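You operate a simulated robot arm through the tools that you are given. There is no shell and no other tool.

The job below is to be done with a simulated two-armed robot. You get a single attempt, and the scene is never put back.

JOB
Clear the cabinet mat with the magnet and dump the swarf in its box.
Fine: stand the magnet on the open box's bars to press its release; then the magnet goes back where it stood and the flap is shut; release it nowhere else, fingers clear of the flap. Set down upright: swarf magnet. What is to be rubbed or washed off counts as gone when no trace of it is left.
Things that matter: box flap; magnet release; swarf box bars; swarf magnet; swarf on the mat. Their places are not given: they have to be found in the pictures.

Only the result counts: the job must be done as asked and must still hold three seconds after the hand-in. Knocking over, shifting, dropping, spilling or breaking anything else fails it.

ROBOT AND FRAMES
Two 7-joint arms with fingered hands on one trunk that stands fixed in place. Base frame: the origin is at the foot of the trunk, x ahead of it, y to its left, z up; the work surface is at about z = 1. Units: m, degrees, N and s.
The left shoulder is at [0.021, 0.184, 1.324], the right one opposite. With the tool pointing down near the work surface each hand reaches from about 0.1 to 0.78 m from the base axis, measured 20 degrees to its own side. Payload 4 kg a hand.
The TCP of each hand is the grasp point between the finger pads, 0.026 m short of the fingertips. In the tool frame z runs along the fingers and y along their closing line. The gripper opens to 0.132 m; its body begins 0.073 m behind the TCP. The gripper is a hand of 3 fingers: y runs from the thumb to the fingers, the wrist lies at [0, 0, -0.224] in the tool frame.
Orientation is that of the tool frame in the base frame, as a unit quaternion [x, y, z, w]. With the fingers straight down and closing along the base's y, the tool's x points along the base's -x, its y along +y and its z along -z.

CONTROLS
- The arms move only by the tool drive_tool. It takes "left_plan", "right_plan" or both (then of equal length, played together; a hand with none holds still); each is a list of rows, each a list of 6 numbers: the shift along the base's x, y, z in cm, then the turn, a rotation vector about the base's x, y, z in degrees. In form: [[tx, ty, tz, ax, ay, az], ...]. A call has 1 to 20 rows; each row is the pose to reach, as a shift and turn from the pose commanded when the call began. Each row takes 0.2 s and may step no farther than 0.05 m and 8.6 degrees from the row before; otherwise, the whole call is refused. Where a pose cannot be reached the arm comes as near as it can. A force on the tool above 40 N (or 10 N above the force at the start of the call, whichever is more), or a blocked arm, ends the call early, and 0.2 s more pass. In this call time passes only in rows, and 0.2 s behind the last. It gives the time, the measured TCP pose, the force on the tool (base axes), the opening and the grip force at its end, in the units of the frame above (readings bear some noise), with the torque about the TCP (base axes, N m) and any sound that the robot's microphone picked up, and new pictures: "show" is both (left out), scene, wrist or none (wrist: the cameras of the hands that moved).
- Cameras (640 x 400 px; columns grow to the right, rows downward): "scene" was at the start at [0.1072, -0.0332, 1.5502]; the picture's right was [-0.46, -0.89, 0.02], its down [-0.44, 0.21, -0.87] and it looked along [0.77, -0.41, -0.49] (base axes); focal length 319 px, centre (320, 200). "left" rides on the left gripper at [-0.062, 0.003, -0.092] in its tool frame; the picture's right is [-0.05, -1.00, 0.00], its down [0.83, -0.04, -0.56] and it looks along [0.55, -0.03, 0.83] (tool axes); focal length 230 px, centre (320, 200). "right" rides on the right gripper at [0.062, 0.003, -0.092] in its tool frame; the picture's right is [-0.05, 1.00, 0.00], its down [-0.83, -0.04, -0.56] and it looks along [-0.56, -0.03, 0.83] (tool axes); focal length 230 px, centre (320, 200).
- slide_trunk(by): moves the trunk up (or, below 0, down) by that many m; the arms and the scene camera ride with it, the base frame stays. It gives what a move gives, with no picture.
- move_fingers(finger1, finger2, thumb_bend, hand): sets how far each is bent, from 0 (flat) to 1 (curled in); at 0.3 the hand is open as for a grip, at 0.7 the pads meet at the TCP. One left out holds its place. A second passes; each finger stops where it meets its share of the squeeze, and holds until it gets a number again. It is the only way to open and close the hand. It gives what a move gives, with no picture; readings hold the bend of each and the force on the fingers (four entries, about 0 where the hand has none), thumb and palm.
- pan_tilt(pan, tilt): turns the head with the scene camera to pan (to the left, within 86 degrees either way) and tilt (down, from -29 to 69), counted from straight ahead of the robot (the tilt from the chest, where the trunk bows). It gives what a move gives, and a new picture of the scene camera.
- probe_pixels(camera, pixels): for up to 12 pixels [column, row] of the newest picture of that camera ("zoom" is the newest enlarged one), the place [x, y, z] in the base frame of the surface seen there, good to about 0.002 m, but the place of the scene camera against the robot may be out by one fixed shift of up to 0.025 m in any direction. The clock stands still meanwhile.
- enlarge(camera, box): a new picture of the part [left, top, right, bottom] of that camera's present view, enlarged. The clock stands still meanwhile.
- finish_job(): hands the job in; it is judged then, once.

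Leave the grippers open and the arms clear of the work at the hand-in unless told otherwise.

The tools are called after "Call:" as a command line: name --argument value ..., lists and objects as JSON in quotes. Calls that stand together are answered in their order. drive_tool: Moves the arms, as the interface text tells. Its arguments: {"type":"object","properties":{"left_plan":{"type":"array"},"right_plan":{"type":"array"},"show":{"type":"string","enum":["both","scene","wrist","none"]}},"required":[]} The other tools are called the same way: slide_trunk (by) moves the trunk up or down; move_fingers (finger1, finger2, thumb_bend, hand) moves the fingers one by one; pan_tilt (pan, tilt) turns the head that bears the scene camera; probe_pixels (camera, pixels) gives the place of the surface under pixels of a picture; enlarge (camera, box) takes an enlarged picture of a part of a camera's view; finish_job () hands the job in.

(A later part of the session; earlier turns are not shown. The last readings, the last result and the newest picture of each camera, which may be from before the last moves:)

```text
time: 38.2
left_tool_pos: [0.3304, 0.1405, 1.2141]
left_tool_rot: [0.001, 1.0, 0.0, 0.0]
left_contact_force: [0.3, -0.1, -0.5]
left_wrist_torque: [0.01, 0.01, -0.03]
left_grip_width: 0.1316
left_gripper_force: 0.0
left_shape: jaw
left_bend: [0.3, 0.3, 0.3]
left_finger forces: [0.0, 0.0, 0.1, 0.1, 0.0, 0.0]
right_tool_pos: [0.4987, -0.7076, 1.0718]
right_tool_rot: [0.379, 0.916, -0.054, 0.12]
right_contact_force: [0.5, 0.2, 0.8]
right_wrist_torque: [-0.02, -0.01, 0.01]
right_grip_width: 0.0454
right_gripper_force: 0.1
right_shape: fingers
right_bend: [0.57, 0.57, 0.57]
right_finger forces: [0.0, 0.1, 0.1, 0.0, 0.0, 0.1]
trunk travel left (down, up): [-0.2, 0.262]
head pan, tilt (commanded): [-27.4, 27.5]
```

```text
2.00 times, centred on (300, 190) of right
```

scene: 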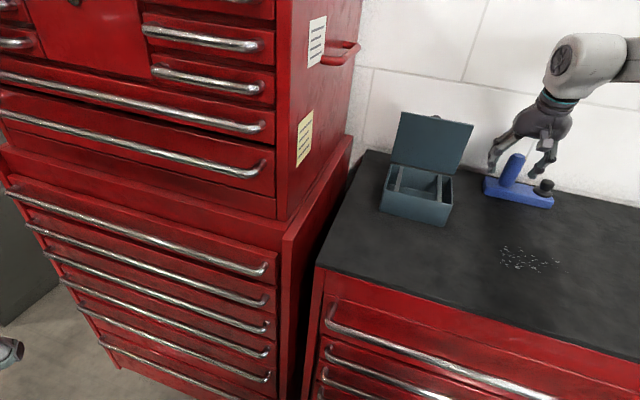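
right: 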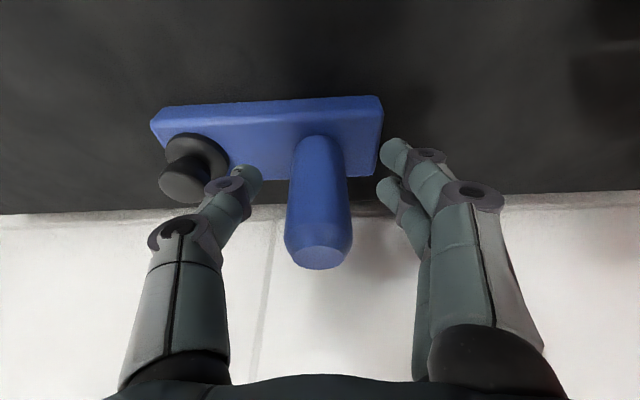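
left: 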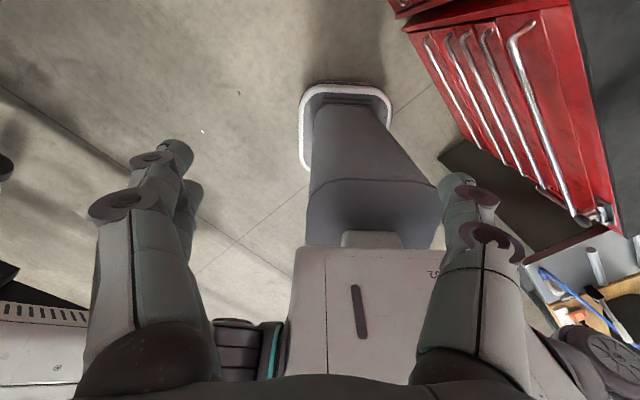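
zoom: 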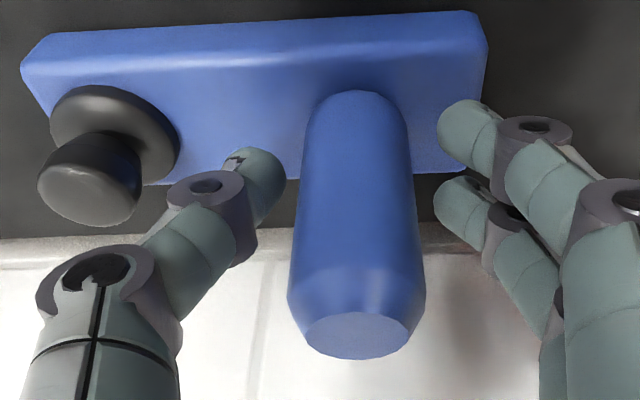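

Centred to about a millimetre; I'll nudge 1 mm toward the thumb side and then close firmly on the post.

Call:
drive_tool --right_plan '[[-0.08, -0.08, 0, 0, 0, 0]]' --show "none"

Call:
move_fingers --hand "right" --finger1 0.7 --finger2 0.7 --thumb_bend 0.7

Call:
enlarge --camera "right" --box '[140, 90, 460, 290]'

```text
time: 38.6
left_tool_pos: [0.3303, 0.1406, 1.2149]
left_tool_rot: [0.001, 1.0, 0.0, 0.0]
left_contact_force: [0.4, 0.4, 0.3]
left_wrist_torque: [0.0, 0.01, 0.03]
left_grip_width: 0.1319
left_gripper_force: 0.0
left_shape: jaw
left_bend: [0.3, 0.3, 0.3]
left_finger forces: [0.1, 0.0, 0.1, 0.0, 0.0, 0.0]
right_tool_pos: [0.4976, -0.7072, 1.0718]
right_tool_rot: [0.379, 0.916, -0.053, 0.12]
right_contact_force: [0.7, 0.0, 0.3]
right_wrist_torque: [0.04, -0.01, -0.04]
right_grip_width: 0.0454
right_gripper_force: 0.0
right_shape: fingers
right_bend: [0.57, 0.57, 0.57]
right_finger forces: [0.1, 0.0, 0.0, 0.0, 0.0, 0.1]
trunk travel left (down, up): [-0.2, 0.262]
head pan, tilt (commanded): [-27.4, 27.5]
```

```text
time: 39.6
left_tool_pos: [0.3305, 0.1412, 1.2142]
left_tool_rot: [0.0, 1.0, 0.0, 0.0]
left_contact_force: [0.1, 0.1, 0.0]
left_wrist_torque: [0.0, 0.03, 0.01]
left_grip_width: 0.132
left_gripper_force: 0.1
left_shape: jaw
left_bend: [0.3, 0.3, 0.3]
left_finger forces: [0.1, 0.0, 0.0, 0.1, 0.0, 0.1]
right_tool_pos: [0.4971, -0.7081, 1.0715]
right_tool_rot: [0.38, 0.916, -0.053, 0.12]
right_contact_force: [-1.2, -0.2, -0.3]
right_wrist_torque: [0.03, 0.03, -0.05]
right_grip_width: 0.0257
right_gripper_force: 9.7
right_shape: fingers
right_bend: [0.64, 0.63, 0.65]
right_finger forces: [4.1, 4.9, 0.0, 0.1, 10.8, 0.1]
trunk travel left (down, up): [-0.2, 0.262]
head pan, tilt (commanded): [-27.4, 27.5]
```

```text
2.00 times, centred on (300, 190) of right
```

zoom: 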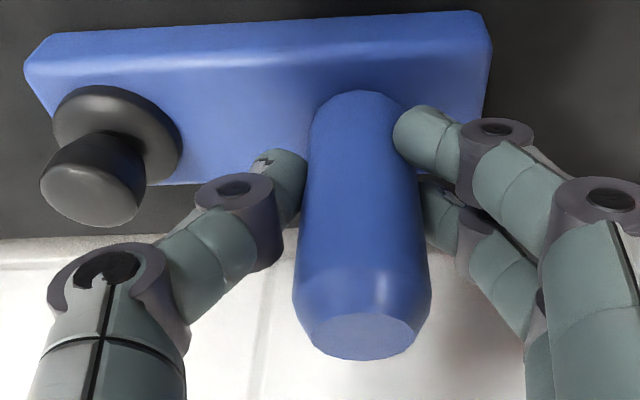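

Firm, balanced grip (thumb 10.8 N, fingers 4–5 N), and the magnet hasn't shifted. I'll note this as the home pose and lift 1 cm to check weight and level.

Call:
drive_tool --right_plan '[[0, 0, 0.5, 0, 0, 0], [0, 0, 1.0, 0, 0, 0]]' --show "both"

Call:
enlarge --camera "scene" --box '[440, 120, 600, 260]'

```text
time: 40.2
left_tool_pos: [0.3311, 0.1396, 1.2135]
left_tool_rot: [0.0, 1.0, 0.0, -0.001]
left_contact_force: [0.3, -0.4, 0.4]
left_wrist_torque: [-0.04, 0.0, -0.01]
left_grip_width: 0.1319
left_gripper_force: 0.1
left_shape: jaw
left_bend: [0.3, 0.3, 0.3]
left_finger forces: [0.1, 0.0, 0.1, 0.1, 0.1, 0.0]
right_tool_pos: [0.4968, -0.7107, 1.0813]
right_tool_rot: [0.38, 0.916, -0.053, 0.12]
right_contact_force: [0.2, -0.3, -7.0]
right_wrist_torque: [0.11, -0.07, 0.0]
right_grip_width: 0.025
right_gripper_force: 9.2
right_shape: fingers
right_bend: [0.65, 0.64, 0.65]
right_finger forces: [4.3, 5.3, 0.0, 0.0, 9.0, 0.0]
trunk travel left (down, up): [-0.2, 0.262]
head pan, tilt (commanded): [-27.4, 27.5]
```

scene: 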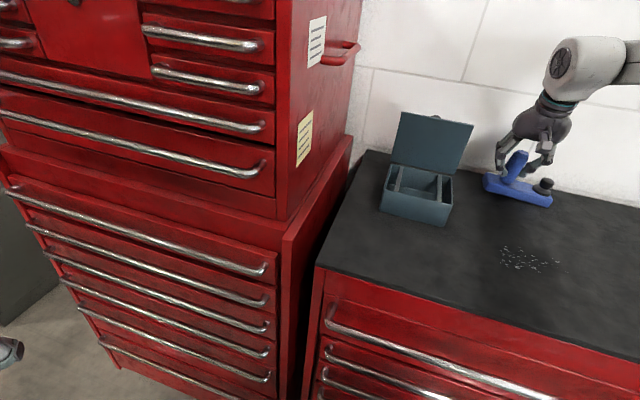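
right: 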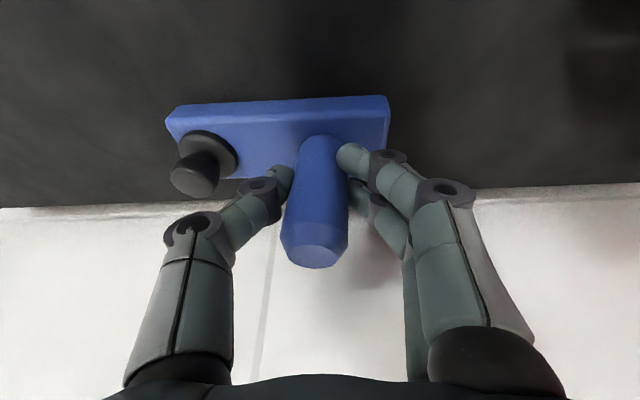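

```text
2.86 times, centred on (520, 190) of scene
```

zoom: 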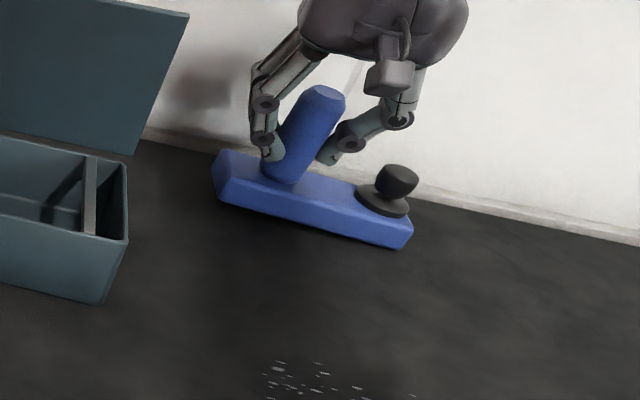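

It weighs about 7 N. I'll probe the block's top at both ends to see if it hangs level.

Call:
probe_pixels --camera "right" --pixels '[[180, 120], [230, 125], [280, 118], [330, 112], [378, 108], [378, 135], [250, 165], [270, 110], [172, 112], [385, 98], [194, 175], [314, 257]]'

Call:
enlarge --camera "right" --box '[140, 70, 420, 270]'

```text
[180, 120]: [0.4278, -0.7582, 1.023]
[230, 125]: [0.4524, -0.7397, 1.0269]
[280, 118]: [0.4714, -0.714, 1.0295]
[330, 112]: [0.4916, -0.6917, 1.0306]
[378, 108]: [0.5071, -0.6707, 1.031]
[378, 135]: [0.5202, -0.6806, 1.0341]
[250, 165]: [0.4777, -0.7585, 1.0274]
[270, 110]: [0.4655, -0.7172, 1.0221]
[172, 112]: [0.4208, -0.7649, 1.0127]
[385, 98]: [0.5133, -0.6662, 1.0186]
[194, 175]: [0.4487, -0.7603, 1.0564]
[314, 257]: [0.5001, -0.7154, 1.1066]
```

```text
2.00 times, centred on (280, 170) of right
```

zoom: 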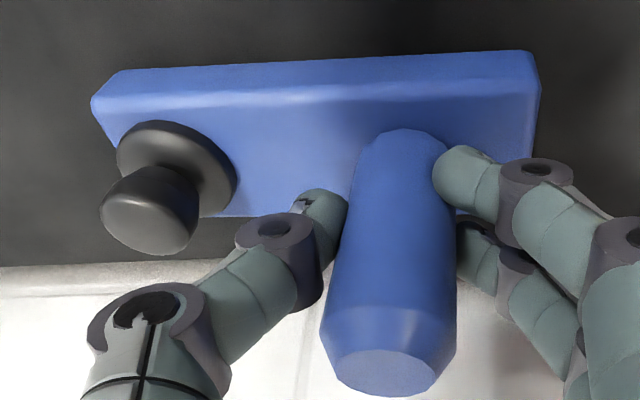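

The release end hangs about 4° low. I'll tighten the grip, then raise another 2 cm while rolling the hand 4° to level the block.

Call:
move_fingers --hand "right" --finger1 0.78 --finger2 0.78 --thumb_bend 0.78

Call:
drive_tool --right_plan '[[0, 0, 0.7, -0.95, 0.95, 0], [0, 0, 1.4, -1.9, 1.9, 0], [0, 0, 2.0, -2.83, 2.83, 0]]' --show "both"

Call:
probe_pixels --camera "right" --pixels '[[230, 125], [280, 118], [330, 112], [378, 108], [378, 135], [250, 165], [194, 175], [314, 257]]'

```text
time: 41.2
left_tool_pos: [0.3312, 0.1412, 1.2145]
left_tool_rot: [0.0, 1.0, 0.0, 0.0]
left_contact_force: [-0.2, -0.3, 0.4]
left_wrist_torque: [-0.01, -0.02, -0.02]
left_grip_width: 0.1319
left_gripper_force: 0.0
left_shape: jaw
left_bend: [0.3, 0.3, 0.3]
left_finger forces: [0.1, 0.0, 0.0, 0.0, 0.0, 0.0]
right_tool_pos: [0.4977, -0.7088, 1.08]
right_tool_rot: [0.38, 0.916, -0.054, 0.12]
right_contact_force: [-0.2, 0.1, -5.3]
right_wrist_torque: [0.08, 0.01, -0.03]
right_grip_width: 0.0236
right_gripper_force: 20.4
right_shape: fingers
right_bend: [0.69, 0.66, 0.66]
right_finger forces: [9.7, 10.9, 0.0, 0.0, 20.2, 0.0]
trunk travel left (down, up): [-0.2, 0.262]
head pan, tilt (commanded): [-27.4, 27.5]
```

```text
time: 42.0
left_tool_pos: [0.3316, 0.141, 1.2146]
left_tool_rot: [0.0, 1.0, 0.0, 0.001]
left_contact_force: [0.4, 0.2, -0.4]
left_wrist_torque: [0.0, 0.01, 0.0]
left_grip_width: 0.1318
left_gripper_force: 0.0
left_shape: jaw
left_bend: [0.3, 0.3, 0.3]
left_finger forces: [0.0, 0.0, 0.0, 0.0, 0.0, 0.0]
right_tool_pos: [0.4972, -0.7092, 1.1011]
right_tool_rot: [0.376, 0.917, -0.085, 0.104]
right_contact_force: [-1.1, 0.7, -8.3]
right_wrist_torque: [0.24, -0.08, -0.01]
right_grip_width: 0.0235
right_gripper_force: 20.7
right_shape: fingers
right_bend: [0.7, 0.67, 0.66]
right_finger forces: [10.7, 11.1, 0.1, 0.1, 20.3, 0.0]
trunk travel left (down, up): [-0.2, 0.262]
head pan, tilt (commanded): [-27.4, 27.5]
```

scene: 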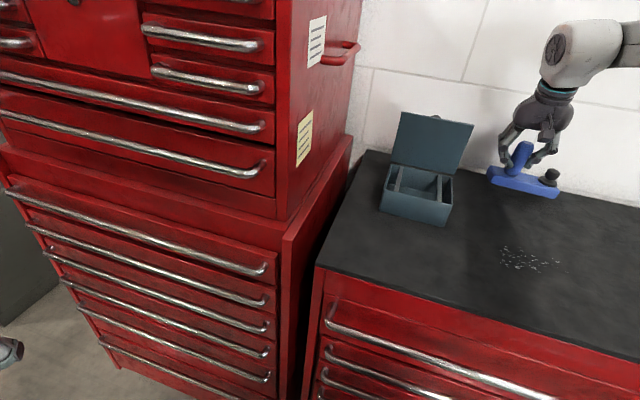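
right: 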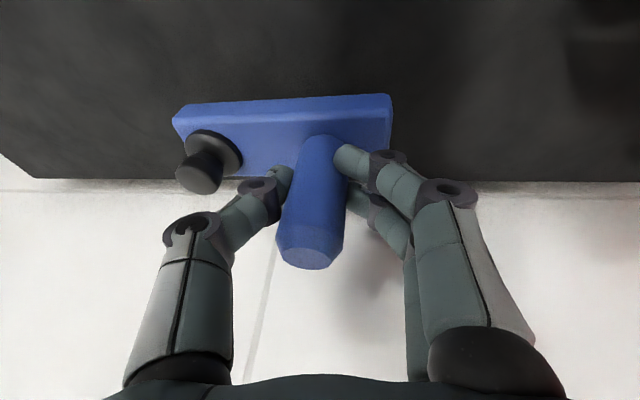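

```text
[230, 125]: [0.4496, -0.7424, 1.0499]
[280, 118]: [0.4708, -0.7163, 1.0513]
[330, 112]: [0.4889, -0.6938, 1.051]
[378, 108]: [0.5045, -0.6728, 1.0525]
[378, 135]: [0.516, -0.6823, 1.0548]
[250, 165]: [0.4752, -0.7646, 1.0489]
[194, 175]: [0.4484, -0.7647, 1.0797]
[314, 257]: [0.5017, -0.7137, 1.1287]
```

It still hangs about 3° low at the release end. I'll roll another 3° and measure at more points.

Call:
drive_tool --right_plan '[[0, 0, 0.3, -1.1, 1.1, 0], [0, 0, 0.6, -2.2, 2.2, 0]]' --show "both"

Call:
enlarge --camera "right" --box '[160, 80, 400, 230]'

Call:
probe_pixels --camera "zoom" --pixels '[[60, 105], [150, 110], [200, 105], [250, 100], [300, 95], [400, 95], [500, 88], [590, 85], [590, 120], [240, 200], [250, 180], [590, 150]]'

```text
time: 42.6
left_tool_pos: [0.3318, 0.1398, 1.2139]
left_tool_rot: [0.0, 1.0, 0.0, 0.0]
left_contact_force: [-0.6, -0.6, 0.0]
left_wrist_torque: [0.0, 0.03, -0.01]
left_grip_width: 0.1318
left_gripper_force: 0.1
left_shape: jaw
left_bend: [0.3, 0.3, 0.3]
left_finger forces: [0.0, 0.1, 0.0, 0.0, 0.0, 0.0]
right_tool_pos: [0.4966, -0.7089, 1.108]
right_tool_rot: [0.372, 0.917, -0.11, 0.095]
right_contact_force: [0.2, 0.1, -8.0]
right_wrist_torque: [0.22, -0.09, -0.02]
right_grip_width: 0.0235
right_gripper_force: 20.9
right_shape: fingers
right_bend: [0.7, 0.67, 0.66]
right_finger forces: [10.9, 11.2, 0.0, 0.1, 20.2, 0.0]
trunk travel left (down, up): [-0.2, 0.262]
head pan, tilt (commanded): [-27.4, 27.5]
```

scene: 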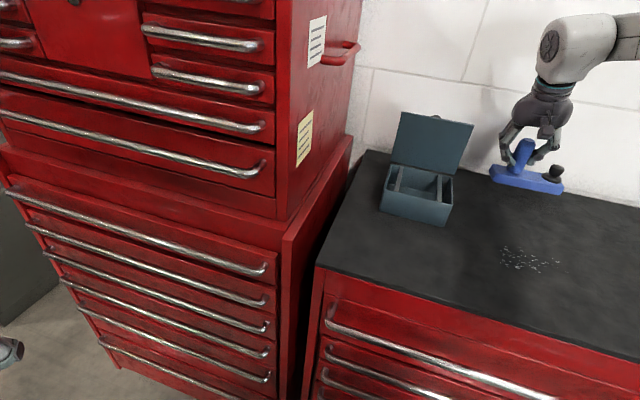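
right: 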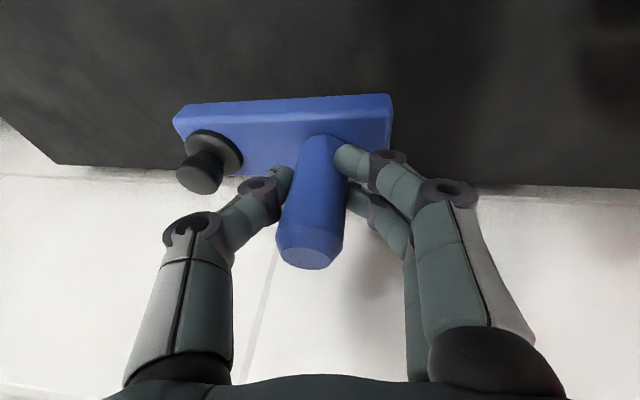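

```text
2.67 times, centred on (280, 155) of right
```

zoom: 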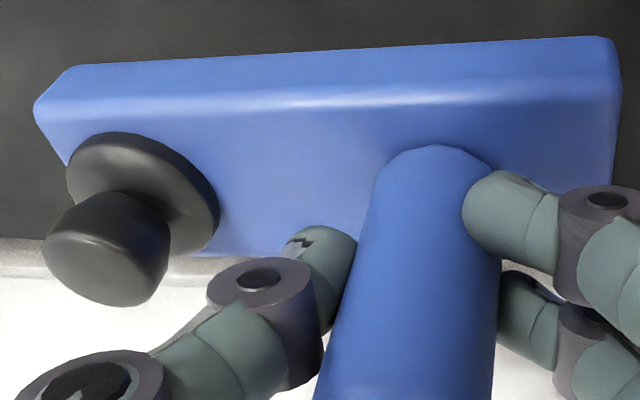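

```text
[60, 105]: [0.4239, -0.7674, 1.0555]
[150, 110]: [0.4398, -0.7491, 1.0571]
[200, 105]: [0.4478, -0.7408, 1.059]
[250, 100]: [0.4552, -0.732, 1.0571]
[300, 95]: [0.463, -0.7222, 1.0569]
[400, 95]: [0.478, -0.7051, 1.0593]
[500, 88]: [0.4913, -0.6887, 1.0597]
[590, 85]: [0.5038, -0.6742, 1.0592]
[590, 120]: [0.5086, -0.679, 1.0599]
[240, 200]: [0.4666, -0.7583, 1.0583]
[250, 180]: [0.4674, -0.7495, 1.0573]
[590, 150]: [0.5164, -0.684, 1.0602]
```

The block is nearly level now (about 1.4° left). I'll enlarge the swarf area in the scene view to find its full extent.

Call:
enlarge --camera "scene" --box '[480, 225, 592, 295]'

Call:
enlarge --camera "left" --box '[480, 0, 640, 100]'

```text
5.71 times, centred on (536, 260) of scene
```

zoom: 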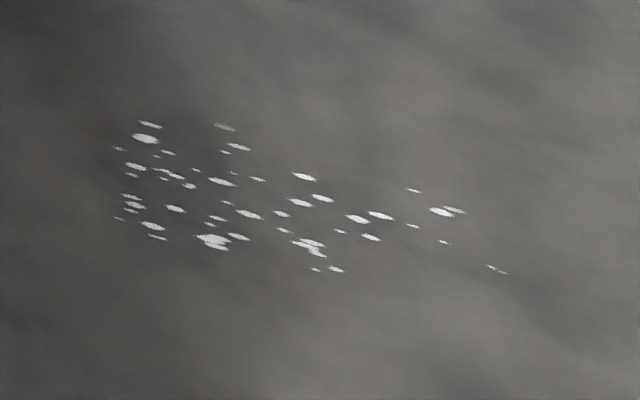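

```text
4.00 times, centred on (560, 50) of left
```

zoom: 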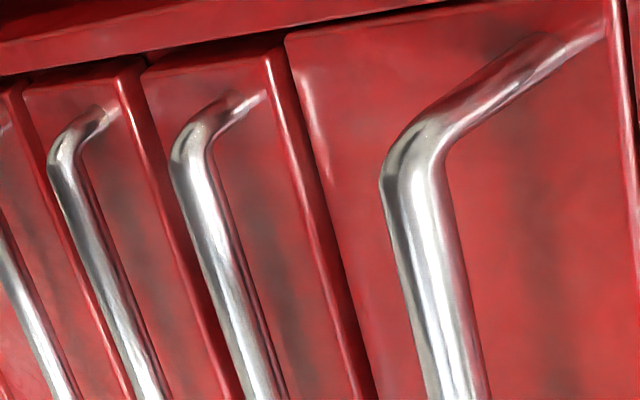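

Call:
probe_pixels --camera "scene" --pixels '[[506.2, 246.7], [500.6, 250.9], [519.4, 247.2], [552.3, 258.2], [559.6, 261.8], [567, 272.3], [557.5, 267.4], [538.6, 271.9], [507.1, 266.5], [500.6, 263.3], [517.6, 268.2], [530, 255]]'

```text
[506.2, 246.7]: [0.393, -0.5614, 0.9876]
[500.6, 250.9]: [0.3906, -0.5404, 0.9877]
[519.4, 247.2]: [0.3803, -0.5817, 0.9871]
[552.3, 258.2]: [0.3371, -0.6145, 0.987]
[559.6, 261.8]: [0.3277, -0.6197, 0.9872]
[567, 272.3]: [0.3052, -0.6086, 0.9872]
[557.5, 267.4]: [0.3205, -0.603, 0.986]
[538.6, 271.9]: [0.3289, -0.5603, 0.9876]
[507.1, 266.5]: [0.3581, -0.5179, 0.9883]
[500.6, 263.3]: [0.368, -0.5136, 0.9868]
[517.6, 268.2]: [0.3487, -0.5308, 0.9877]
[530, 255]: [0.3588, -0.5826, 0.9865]
```

The swarf spans about u -0.232…-0.115 and v 0.608…0.676, so one block-wide pass along v covers it, and I'll overlap passes. I'll carry the magnet back to the wall-side edge of the patch first, trimming the roll by another 1.2°.

Call:
drive_tool --right_plan '[[-2.1, 2.3, 0, -0.3, 0.3, 0], [-4.3, 4.6, 0, -0.5, 0.5, 0], [-6.4, 6.8, 0, -0.7, 0.7, 0], [-8.56, 9.12, 0, -0.85, 0.85, 0]]' --show "both"

Call:
enlarge --camera "right" --box '[160, 80, 400, 230]'

Call:
probe_pixels --camera "zoom" --pixels '[[60, 108], [150, 115], [200, 110], [250, 105], [300, 110], [400, 100], [500, 100], [590, 95], [590, 120], [240, 200], [250, 180], [590, 150]]'

```text
time: 43.6
left_tool_pos: [0.3297, 0.141, 1.214]
left_tool_rot: [0.0, 1.0, 0.0, 0.001]
left_contact_force: [0.1, 0.8, -0.7]
left_wrist_torque: [-0.01, -0.02, -0.02]
left_grip_width: 0.132
left_gripper_force: 0.1
left_shape: jaw
left_bend: [0.3, 0.3, 0.3]
left_finger forces: [0.1, 0.0, 0.1, 0.0, 0.0, 0.0]
right_tool_pos: [0.4083, -0.6164, 1.1078]
right_tool_rot: [0.37, 0.917, -0.119, 0.093]
right_contact_force: [-0.5, -0.8, -6.1]
right_wrist_torque: [0.21, -0.15, 0.01]
right_grip_width: 0.0235
right_gripper_force: 20.9
right_shape: fingers
right_bend: [0.71, 0.68, 0.66]
right_finger forces: [10.2, 11.8, 0.0, 0.1, 19.9, 0.0]
trunk travel left (down, up): [-0.2, 0.262]
head pan, tilt (commanded): [-27.4, 27.5]
```

scene: 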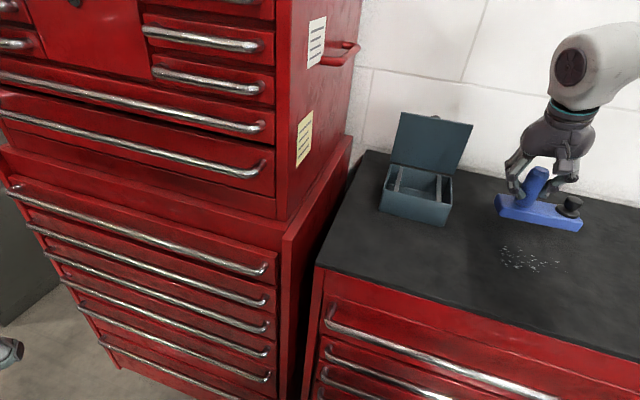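
right: 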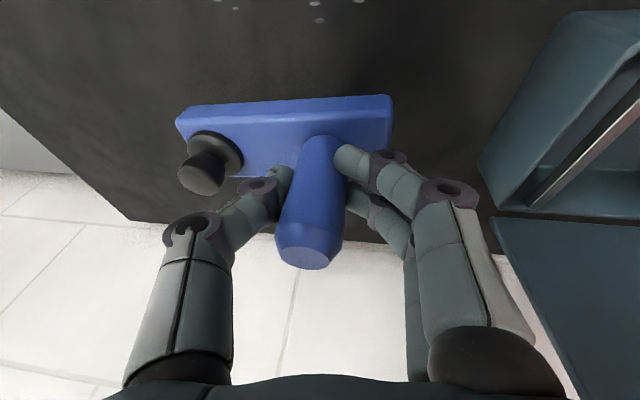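

```text
2.67 times, centred on (280, 155) of right
```

zoom: 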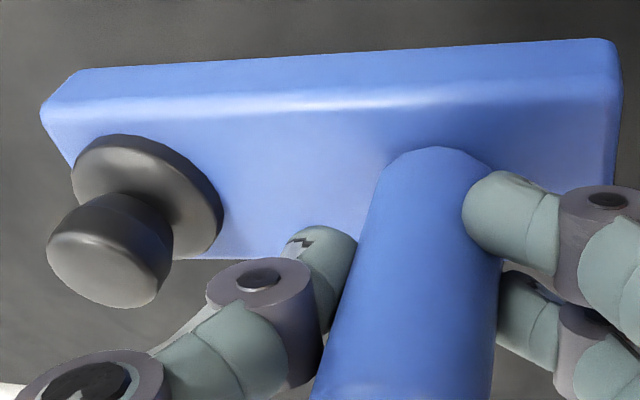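

```text
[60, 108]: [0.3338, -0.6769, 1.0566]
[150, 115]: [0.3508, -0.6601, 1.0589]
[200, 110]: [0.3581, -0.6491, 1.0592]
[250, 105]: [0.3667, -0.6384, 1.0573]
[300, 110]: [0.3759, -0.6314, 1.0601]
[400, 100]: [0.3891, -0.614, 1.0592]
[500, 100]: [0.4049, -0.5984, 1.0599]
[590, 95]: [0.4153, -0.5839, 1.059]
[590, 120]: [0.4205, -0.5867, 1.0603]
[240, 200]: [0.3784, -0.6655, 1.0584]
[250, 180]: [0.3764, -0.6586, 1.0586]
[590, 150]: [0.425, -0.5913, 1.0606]
```

The block is level within about 1°, bottom at z≈1.037. I'll lower 3.2 cm to skim about 3–5 mm above the mat.

Call:
drive_tool --right_plan '[[0, 0, -1.2, 0, 0, 0], [0, 0, -2.2, 0, 0, 0], [0, 0, -2.8, 0, 0, 0], [0, 0, -3.2, 0, 0, 0]]' --show "scene"

Call:
enlarge --camera "scene" --box '[470, 160, 630, 290]'

```text
time: 44.6
left_tool_pos: [0.3315, 0.1404, 1.2131]
left_tool_rot: [0.0, 1.0, 0.0, 0.0]
left_contact_force: [0.5, -0.7, 0.2]
left_wrist_torque: [-0.02, -0.02, 0.01]
left_grip_width: 0.1322
left_gripper_force: 0.0
left_shape: jaw
left_bend: [0.3, 0.3, 0.3]
left_finger forces: [0.0, 0.1, 0.0, 0.0, 0.1, 0.0]
right_tool_pos: [0.4114, -0.6193, 1.0739]
right_tool_rot: [0.371, 0.916, -0.12, 0.091]
right_contact_force: [0.2, 0.1, -6.8]
right_wrist_torque: [0.24, -0.09, -0.02]
right_grip_width: 0.0236
right_gripper_force: 21.4
right_shape: fingers
right_bend: [0.71, 0.68, 0.66]
right_finger forces: [10.6, 11.7, 0.0, 0.1, 20.1, 0.0]
trunk travel left (down, up): [-0.2, 0.262]
head pan, tilt (commanded): [-27.4, 27.5]
```

scene: 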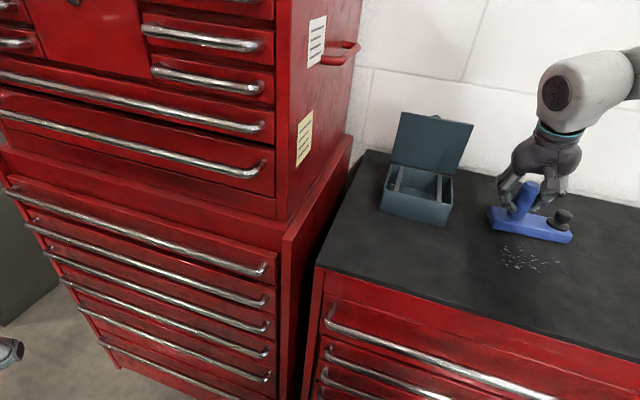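

```text
3.08 times, centred on (550, 225) of scene
```

zoom: 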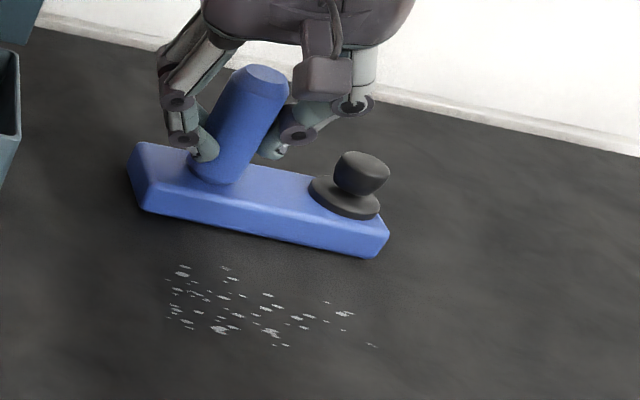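

The block is just above the mat, level. I'll sweep slowly across the patch toward the robot, 16 cm in 1 cm rows.

Call:
drive_tool --right_plan '[[-0.7, 0.7, 0, 0, 0, 0], [-1.4, 1.4, 0, 0, 0, 0], [-2.1, 2.1, 0, 0, 0, 0], [-2.8, 2.8, 0, 0, 0, 0], [-3.5, 3.5, 0, 0, 0, 0], [-4.2, 4.2, 0, 0, 0, 0], [-4.9, 4.9, 0, 0, 0, 0], [-5.6, 5.6, 0, 0, 0, 0], [-6.3, 6.3, 0, 0, 0, 0], [-7.0, 7.0, 0, 0, 0, 0], [-7.7, 7.7, 0, 0, 0, 0], [-8.4, 8.4, 0, 0, 0, 0], [-9.1, 9.1, 0, 0, 0, 0], [-9.8, 9.8, 0, 0, 0, 0], [-10.5, 10.5, 0, 0, 0, 0], [-11.2, 11.2, 0, 0, 0, 0]]' --show "both"

Call:
enlarge --camera "scene" --box '[470, 200, 630, 330]'

```text
time: 48.0
left_tool_pos: [0.3304, 0.1401, 1.215]
left_tool_rot: [0.0, 1.0, 0.0, 0.0]
left_contact_force: [-0.6, -0.4, 0.7]
left_wrist_torque: [-0.01, 0.0, 0.01]
left_grip_width: 0.1318
left_gripper_force: 0.1
left_shape: jaw
left_bend: [0.3, 0.3, 0.3]
left_finger forces: [0.1, 0.0, 0.0, 0.1, 0.1, 0.0]
right_tool_pos: [0.2986, -0.5042, 1.075]
right_tool_rot: [0.37, 0.917, -0.119, 0.092]
right_contact_force: [0.9, -0.8, -8.0]
right_wrist_torque: [0.2, -0.13, 0.01]
right_grip_width: 0.0235
right_gripper_force: 21.7
right_shape: fingers
right_bend: [0.71, 0.68, 0.66]
right_finger forces: [10.4, 11.9, 0.0, 0.0, 20.1, 0.1]
trunk travel left (down, up): [-0.2, 0.262]
head pan, tilt (commanded): [-27.4, 27.5]
```

scene: 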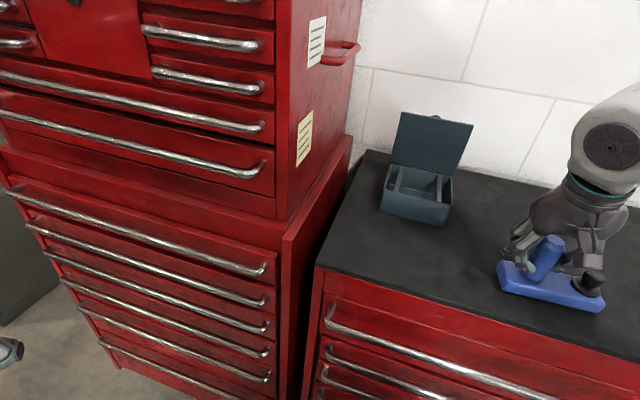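
right: 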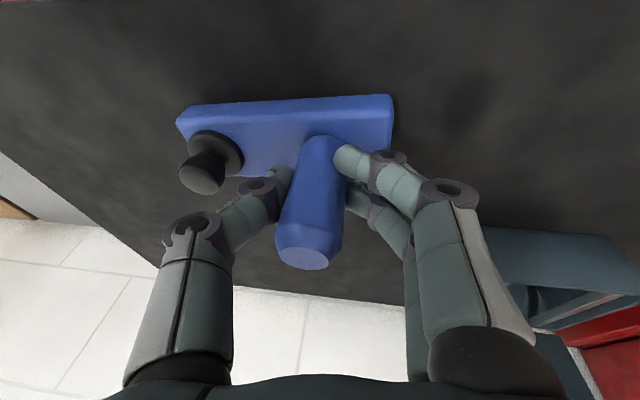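

```text
3.08 times, centred on (550, 265) of scene
```

zoom: 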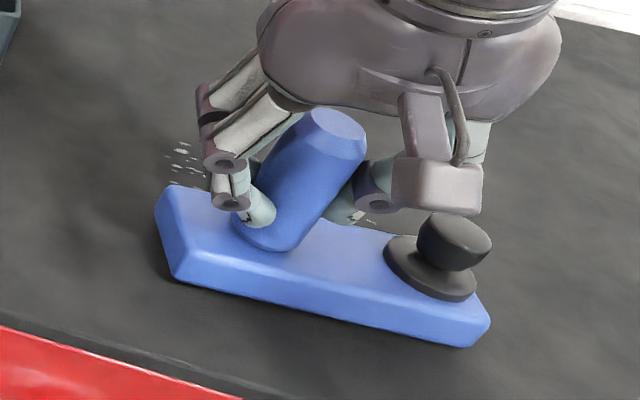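

Some flecks are still visible near (180,165) in the zoom, so I may need to skim lower. I'll look at the area from the wrist camera.

Call:
enlarge --camera "right" --box '[80, 90, 500, 310]'

```text
1.52 times, centred on (290, 200) of right
```

zoom: 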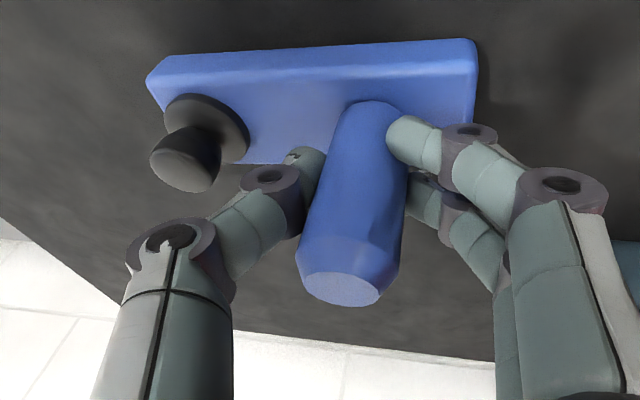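

I'll lower in 1 mm steps until the mat just takes a little of the weight.

Call:
drive_tool --right_plan '[[0, 0, -0.1, 0, 0, 0], [0, 0, -0.2, 0, 0, 0], [0, 0, -0.3, 0, 0, 0]]' --show "none"

```text
time: 48.9
left_tool_pos: [0.3309, 0.1388, 1.2141]
left_tool_rot: [0.001, 1.0, 0.0, 0.0]
left_contact_force: [1.4, 0.1, 0.5]
left_wrist_torque: [0.0, 0.03, 0.0]
left_grip_width: 0.1321
left_gripper_force: 0.0
left_shape: jaw
left_bend: [0.3, 0.3, 0.3]
left_finger forces: [0.0, 0.1, 0.0, 0.0, 0.0, 0.0]
right_tool_pos: [0.3002, -0.5054, 1.0721]
right_tool_rot: [0.371, 0.916, -0.12, 0.092]
right_contact_force: [-0.7, 1.2, -5.2]
right_wrist_torque: [0.15, -0.07, 0.03]
right_grip_width: 0.0233
right_gripper_force: 21.2
right_shape: fingers
right_bend: [0.71, 0.68, 0.66]
right_finger forces: [10.2, 11.9, 0.1, 0.1, 19.9, 0.1]
trunk travel left (down, up): [-0.2, 0.262]
head pan, tilt (commanded): [-27.4, 27.5]
```

Call:
drive_tool --right_plan '[[0, 0, -0.1, 0, 0, 0], [0, 0, -0.15, 0, 0, 0]]' --show "none"

```text
time: 49.5
left_tool_pos: [0.3295, 0.1412, 1.2144]
left_tool_rot: [0.0, 1.0, 0.0, -0.001]
left_contact_force: [0.0, -0.6, 0.2]
left_wrist_torque: [0.02, 0.01, 0.03]
left_grip_width: 0.1321
left_gripper_force: 0.0
left_shape: jaw
left_bend: [0.3, 0.3, 0.3]
left_finger forces: [0.1, 0.0, 0.1, 0.0, 0.0, 0.0]
right_tool_pos: [0.2988, -0.5053, 1.0705]
right_tool_rot: [0.37, 0.917, -0.12, 0.092]
right_contact_force: [-2.4, 1.1, 1.0]
right_wrist_torque: [0.04, -0.08, -0.06]
right_grip_width: 0.0237
right_gripper_force: 21.8
right_shape: fingers
right_bend: [0.71, 0.69, 0.66]
right_finger forces: [10.3, 12.0, 0.1, 0.0, 21.7, 0.0]
trunk travel left (down, up): [-0.2, 0.262]
head pan, tilt (commanded): [-27.4, 27.5]
```

The mat now carries the weight, so the bottom is in full contact. I'll ease up half a millimetre and sweep back over the patch in contact.

Call:
drive_tool --right_plan '[[0, 0, 0.06, 0, 0, 0], [0.7, -0.7, 0.06, 0, 0, 0], [1.4, -1.4, 0.06, 0, 0, 0], [2.1, -2.1, 0.06, 0, 0, 0], [2.8, -2.8, 0.06, 0, 0, 0], [3.5, -3.5, 0.06, 0, 0, 0], [4.2, -4.2, 0.06, 0, 0, 0], [4.9, -4.9, 0.06, 0, 0, 0], [5.6, -5.6, 0.06, 0, 0, 0], [6.3, -6.3, 0.06, 0, 0, 0], [7.0, -7.0, 0.06, 0, 0, 0], [7.7, -7.7, 0.06, 0, 0, 0], [8.4, -8.4, 0.06, 0, 0, 0], [9.1, -9.1, 0.06, 0, 0, 0], [9.8, -9.8, 0.06, 0, 0, 0], [10.5, -10.5, 0.06, 0, 0, 0], [11.2, -11.2, 0.06, 0, 0, 0]]' --show "both"

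Call:
enlarge --camera "scene" --box '[470, 180, 630, 310]'

```text
time: 53.0
left_tool_pos: [0.331, 0.1409, 1.215]
left_tool_rot: [0.0, 1.0, 0.001, 0.0]
left_contact_force: [0.2, 1.1, -0.1]
left_wrist_torque: [0.0, 0.04, 0.01]
left_grip_width: 0.1319
left_gripper_force: 0.0
left_shape: jaw
left_bend: [0.3, 0.3, 0.3]
left_finger forces: [0.0, 0.0, 0.0, 0.1, 0.0, 0.0]
right_tool_pos: [0.4107, -0.6175, 1.0709]
right_tool_rot: [0.37, 0.917, -0.12, 0.092]
right_contact_force: [-2.9, 1.9, 1.3]
right_wrist_torque: [0.04, -0.04, -0.07]
right_grip_width: 0.0234
right_gripper_force: 21.5
right_shape: fingers
right_bend: [0.71, 0.69, 0.66]
right_finger forces: [10.0, 12.3, 0.1, 0.0, 21.5, 0.0]
trunk travel left (down, up): [-0.2, 0.262]
head pan, tilt (commanded): [-27.4, 27.5]
```

scene: 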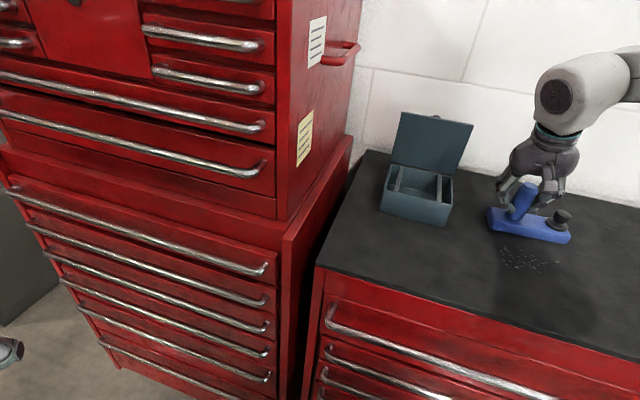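
right: 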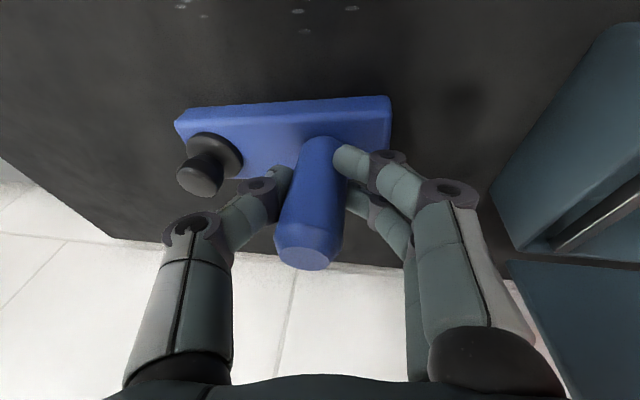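

```text
3.08 times, centred on (550, 245) of scene
```

zoom: 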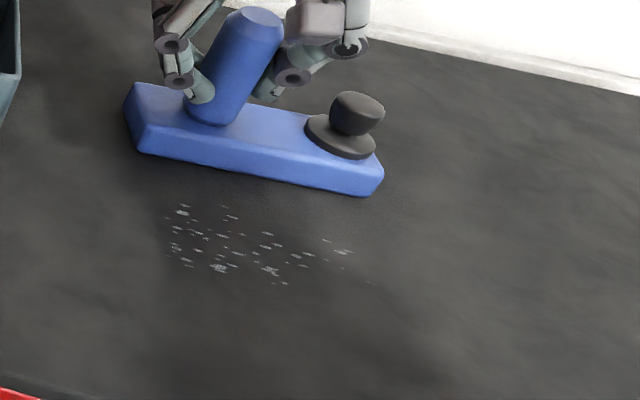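

The flecks look fainter than before, so contact rubbing lifts them gradually. I'll make further passes in contact.

Call:
drive_tool --right_plan '[[-0.6, 0.6, 0, 0, 0, 0], [-1.2, 1.2, 0, 0, 0, 0], [-1.8, 1.8, 0, 0, 0, 0], [-2.4, 2.4, 0, 0, 0, 0], [-3.0, 3.0, 0, 0, 0, 0], [-3.5, 3.5, 0, 0, 0, 0], [-4.0, 4.0, 0, 0, 0, 0], [-4.5, 4.5, 0, 0, 0, 0], [-5.0, 5.0, 0, 0, 0, 0], [-5.5, 5.5, 0, 0, 0, 0], [-6.0, 6.0, 0, 0, 0, 0], [-6.5, 6.5, 0, 0, 0, 0], [-7.0, 7.0, 0, 0, 0, 0], [-7.5, 7.5, 0, 0, 0, 0], [-8.0, 8.0, 0, 0, 0, 0], [-8.5, 8.5, 0, 0, 0, 0], [-9.0, 9.0, 0, 0, 0, 0], [-9.5, 9.5, 0, 0, 0, 0], [-10.0, 10.0, 0, 0, 0, 0], [-10.5, 10.5, 0, 0, 0, 0]]' --show "none"

Call:
drive_tool --right_plan '[[0.6, -0.6, 0, 0, 0, 0], [1.2, -1.2, 0, 0, 0, 0], [1.8, -1.8, 0, 0, 0, 0], [2.4, -2.4, 0, 0, 0, 0], [3.0, -3.0, 0, 0, 0, 0], [3.5, -3.5, 0, 0, 0, 0], [4.0, -4.0, 0, 0, 0, 0], [4.5, -4.5, 0, 0, 0, 0], [5.0, -5.0, 0, 0, 0, 0], [5.5, -5.5, 0, 0, 0, 0], [6.0, -6.0, 0, 0, 0, 0], [6.5, -6.5, 0, 0, 0, 0], [7.0, -7.0, 0, 0, 0, 0], [7.5, -7.5, 0, 0, 0, 0], [8.0, -8.0, 0, 0, 0, 0], [8.5, -8.5, 0, 0, 0, 0], [9.0, -9.0, 0, 0, 0, 0], [9.5, -9.5, 0, 0, 0, 0], [10.0, -10.0, 0, 0, 0, 0], [10.5, -10.5, 0, 0, 0, 0]]' --show "both"

Call:
enlarge --camera "scene" --box '[470, 180, 630, 310]'

```text
time: 57.2
left_tool_pos: [0.331, 0.1394, 1.2134]
left_tool_rot: [0.0, 1.0, 0.0, 0.0]
left_contact_force: [-0.1, -0.3, 0.4]
left_wrist_torque: [-0.03, 0.02, 0.0]
left_grip_width: 0.1318
left_gripper_force: 0.1
left_shape: jaw
left_bend: [0.3, 0.3, 0.3]
left_finger forces: [0.0, 0.0, 0.0, 0.0, 0.0, 0.0]
right_tool_pos: [0.3051, -0.5126, 1.071]
right_tool_rot: [0.37, 0.917, -0.12, 0.092]
right_contact_force: [4.8, -4.5, 5.8]
right_wrist_torque: [-0.02, -0.17, 0.09]
right_grip_width: 0.0222
right_gripper_force: 20.1
right_shape: fingers
right_bend: [0.71, 0.69, 0.66]
right_finger forces: [9.5, 12.8, 0.1, 0.1, 19.5, 0.0]
trunk travel left (down, up): [-0.2, 0.262]
head pan, tilt (commanded): [-27.4, 27.5]
```

```text
time: 61.5
left_tool_pos: [0.332, 0.1409, 1.2143]
left_tool_rot: [0.0, 1.0, 0.0, 0.0]
left_contact_force: [-0.1, 0.3, 0.0]
left_wrist_torque: [0.01, 0.01, 0.0]
left_grip_width: 0.1319
left_gripper_force: 0.0
left_shape: jaw
left_bend: [0.3, 0.3, 0.3]
left_finger forces: [0.0, 0.0, 0.0, 0.0, 0.1, 0.0]
right_tool_pos: [0.4114, -0.6188, 1.072]
right_tool_rot: [0.37, 0.917, -0.12, 0.092]
right_contact_force: [-0.2, 1.0, -4.7]
right_wrist_torque: [0.14, -0.05, -0.06]
right_grip_width: 0.0224
right_gripper_force: 21.1
right_shape: fingers
right_bend: [0.71, 0.69, 0.66]
right_finger forces: [9.9, 11.7, 0.0, 0.1, 19.9, 0.1]
trunk travel left (down, up): [-0.2, 0.262]
head pan, tilt (commanded): [-27.4, 27.5]
```

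scene: 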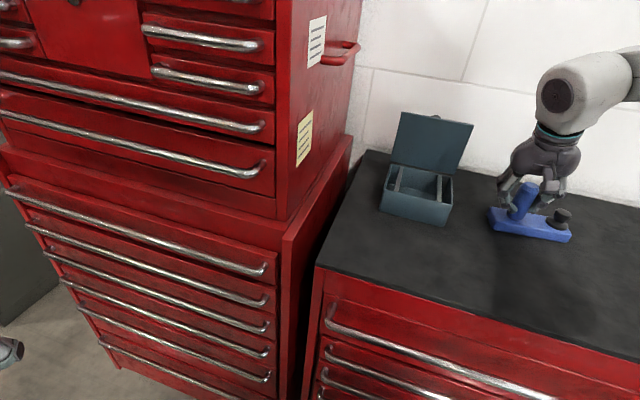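
right: 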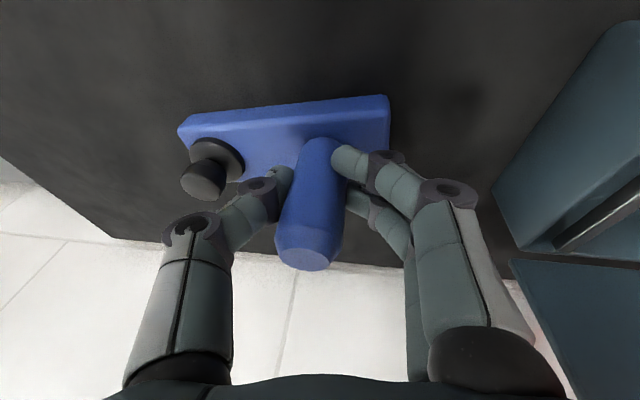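

```text
3.08 times, centred on (550, 245) of scene
```

zoom: 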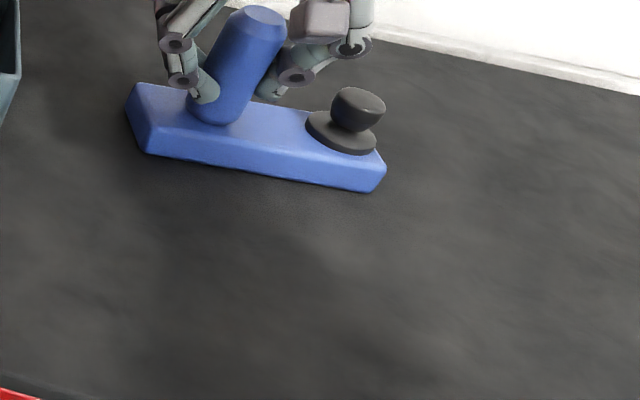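

The flecks appear gone. I'll check at higher magnification for any trace.

Call:
enlarge --camera "scene" --box '[485, 230, 597, 300]'

Call:
enlarge --camera "scene" --box '[440, 215, 640, 340]'

```text
5.71 times, centred on (541, 265) of scene
```

zoom: 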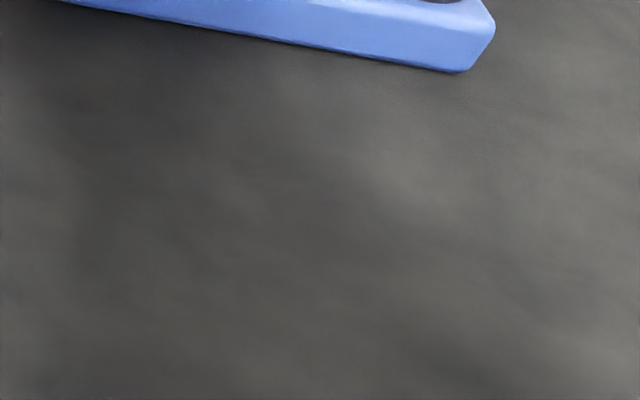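

```text
3.20 times, centred on (540, 278) of scene
```

zoom: 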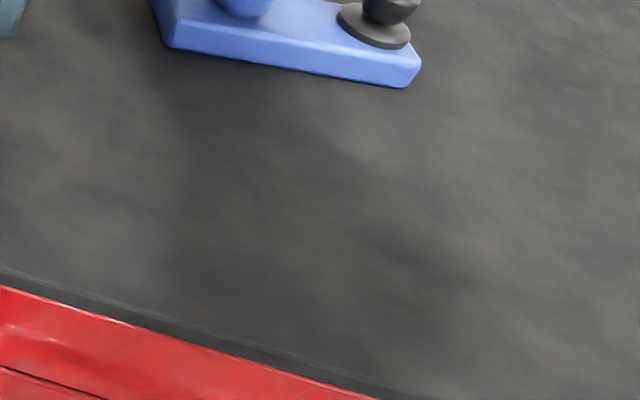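

The mat looks clean. For insurance at the edges I'll do one more out-and-back pass with ±12 mm sideways offset.

Call:
drive_tool --right_plan '[[0.85, 0.85, -0.04, 0, 0, 0], [0.1, 1.6, -0.04, 0, 0, 0], [-0.65, 2.35, -0.04, 0, 0, 0], [-1.4, 3.1, -0.04, 0, 0, 0], [-2.15, 3.85, -0.04, 0, 0, 0], [-2.9, 4.6, -0.04, 0, 0, 0], [-3.65, 5.35, -0.04, 0, 0, 0], [-4.4, 6.1, -0.04, 0, 0, 0], [-5.15, 6.85, -0.04, 0, 0, 0], [-5.9, 7.6, -0.04, 0, 0, 0], [-6.65, 8.35, -0.04, 0, 0, 0], [-7.4, 9.1, -0.04, 0, 0, 0], [-8.15, 9.85, -0.04, 0, 0, 0], [-8.9, 10.6, -0.04, 0, 0, 0], [-9.65, 11.35, -0.04, 0, 0, 0], [-10.5, 10.5, -0.04, 0, 0, 0], [-11.35, 9.65, -0.04, 0, 0, 0]]' --show "none"

Call:
drive_tool --right_plan '[[0.75, -0.75, 0, 0, 0, 0], [1.5, -1.5, 0, 0, 0, 0], [2.25, -2.25, 0, 0, 0, 0], [3.0, -3.0, 0, 0, 0, 0], [3.75, -3.75, 0, 0, 0, 0], [4.5, -4.5, 0, 0, 0, 0], [5.25, -5.25, 0, 0, 0, 0], [6.0, -6.0, 0, 0, 0, 0], [6.75, -6.75, 0, 0, 0, 0], [7.5, -7.5, 0, 0, 0, 0], [8.25, -8.25, 0, 0, 0, 0], [9.0, -9.0, 0, 0, 0, 0], [9.75, -9.75, 0, 0, 0, 0], [10.5, -10.5, 0, 0, 0, 0], [11.35, -9.65, 0.04, 0, 0, 0]]' --show "both"

Call:
enlarge --camera "scene" --box '[470, 220, 630, 320]'

```text
time: 65.0
left_tool_pos: [0.3306, 0.1435, 1.2146]
left_tool_rot: [0.001, 1.0, 0.001, 0.0]
left_contact_force: [-0.1, -0.7, 0.1]
left_wrist_torque: [0.0, -0.05, 0.02]
left_grip_width: 0.1319
left_gripper_force: 0.0
left_shape: jaw
left_bend: [0.3, 0.3, 0.3]
left_finger forces: [0.1, 0.0, 0.1, 0.0, 0.1, 0.0]
right_tool_pos: [0.2988, -0.5212, 1.0699]
right_tool_rot: [0.369, 0.917, -0.12, 0.092]
right_contact_force: [2.6, 4.8, 6.5]
right_wrist_torque: [0.26, -0.22, 0.03]
right_grip_width: 0.0217
right_gripper_force: 23.2
right_shape: fingers
right_bend: [0.71, 0.69, 0.67]
right_finger forces: [13.7, 14.0, 0.0, 0.1, 18.4, 0.0]
trunk travel left (down, up): [-0.2, 0.262]
head pan, tilt (commanded): [-27.4, 27.5]
```

```text
time: 68.2
left_tool_pos: [0.3317, 0.1401, 1.2143]
left_tool_rot: [0.0, 1.0, 0.0, 0.0]
left_contact_force: [0.8, 0.8, -0.7]
left_wrist_torque: [-0.04, 0.03, -0.02]
left_grip_width: 0.1317
left_gripper_force: 0.2
left_shape: jaw
left_bend: [0.3, 0.3, 0.3]
left_finger forces: [0.0, 0.1, 0.0, 0.1, 0.0, 0.0]
right_tool_pos: [0.4119, -0.6182, 1.0725]
right_tool_rot: [0.37, 0.917, -0.12, 0.091]
right_contact_force: [-0.4, -0.3, -5.8]
right_wrist_torque: [0.12, -0.06, -0.01]
right_grip_width: 0.0215
right_gripper_force: 20.6
right_shape: fingers
right_bend: [0.71, 0.69, 0.67]
right_finger forces: [9.3, 12.1, 0.1, 0.1, 20.4, 0.0]
trunk travel left (down, up): [-0.2, 0.262]
head pan, tilt (commanded): [-27.4, 27.5]
```

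scene: 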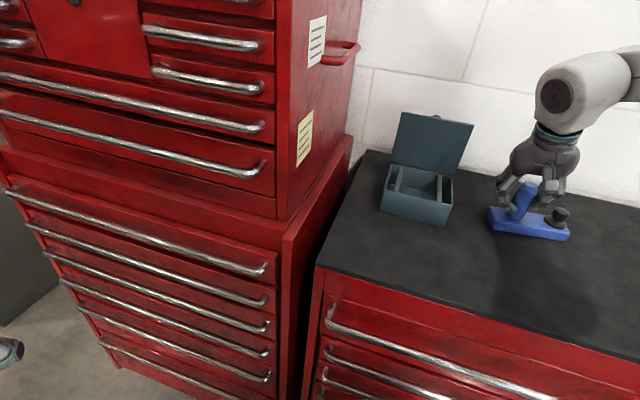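
right: 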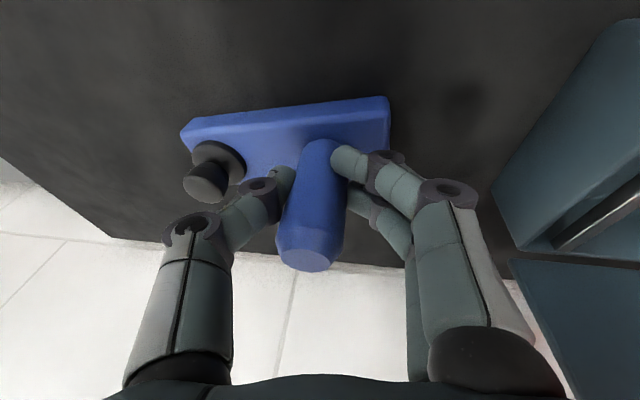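

```text
4.00 times, centred on (550, 270) of scene
```

zoom: 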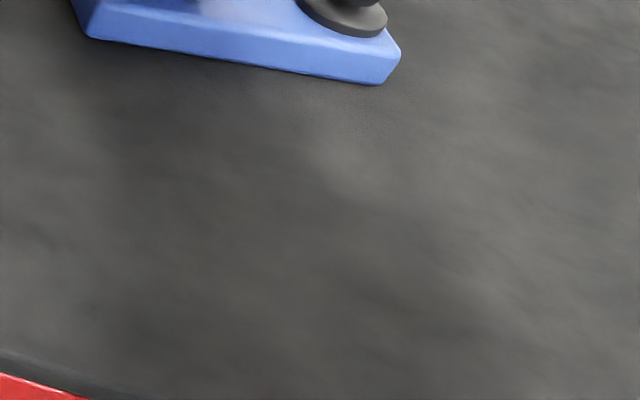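

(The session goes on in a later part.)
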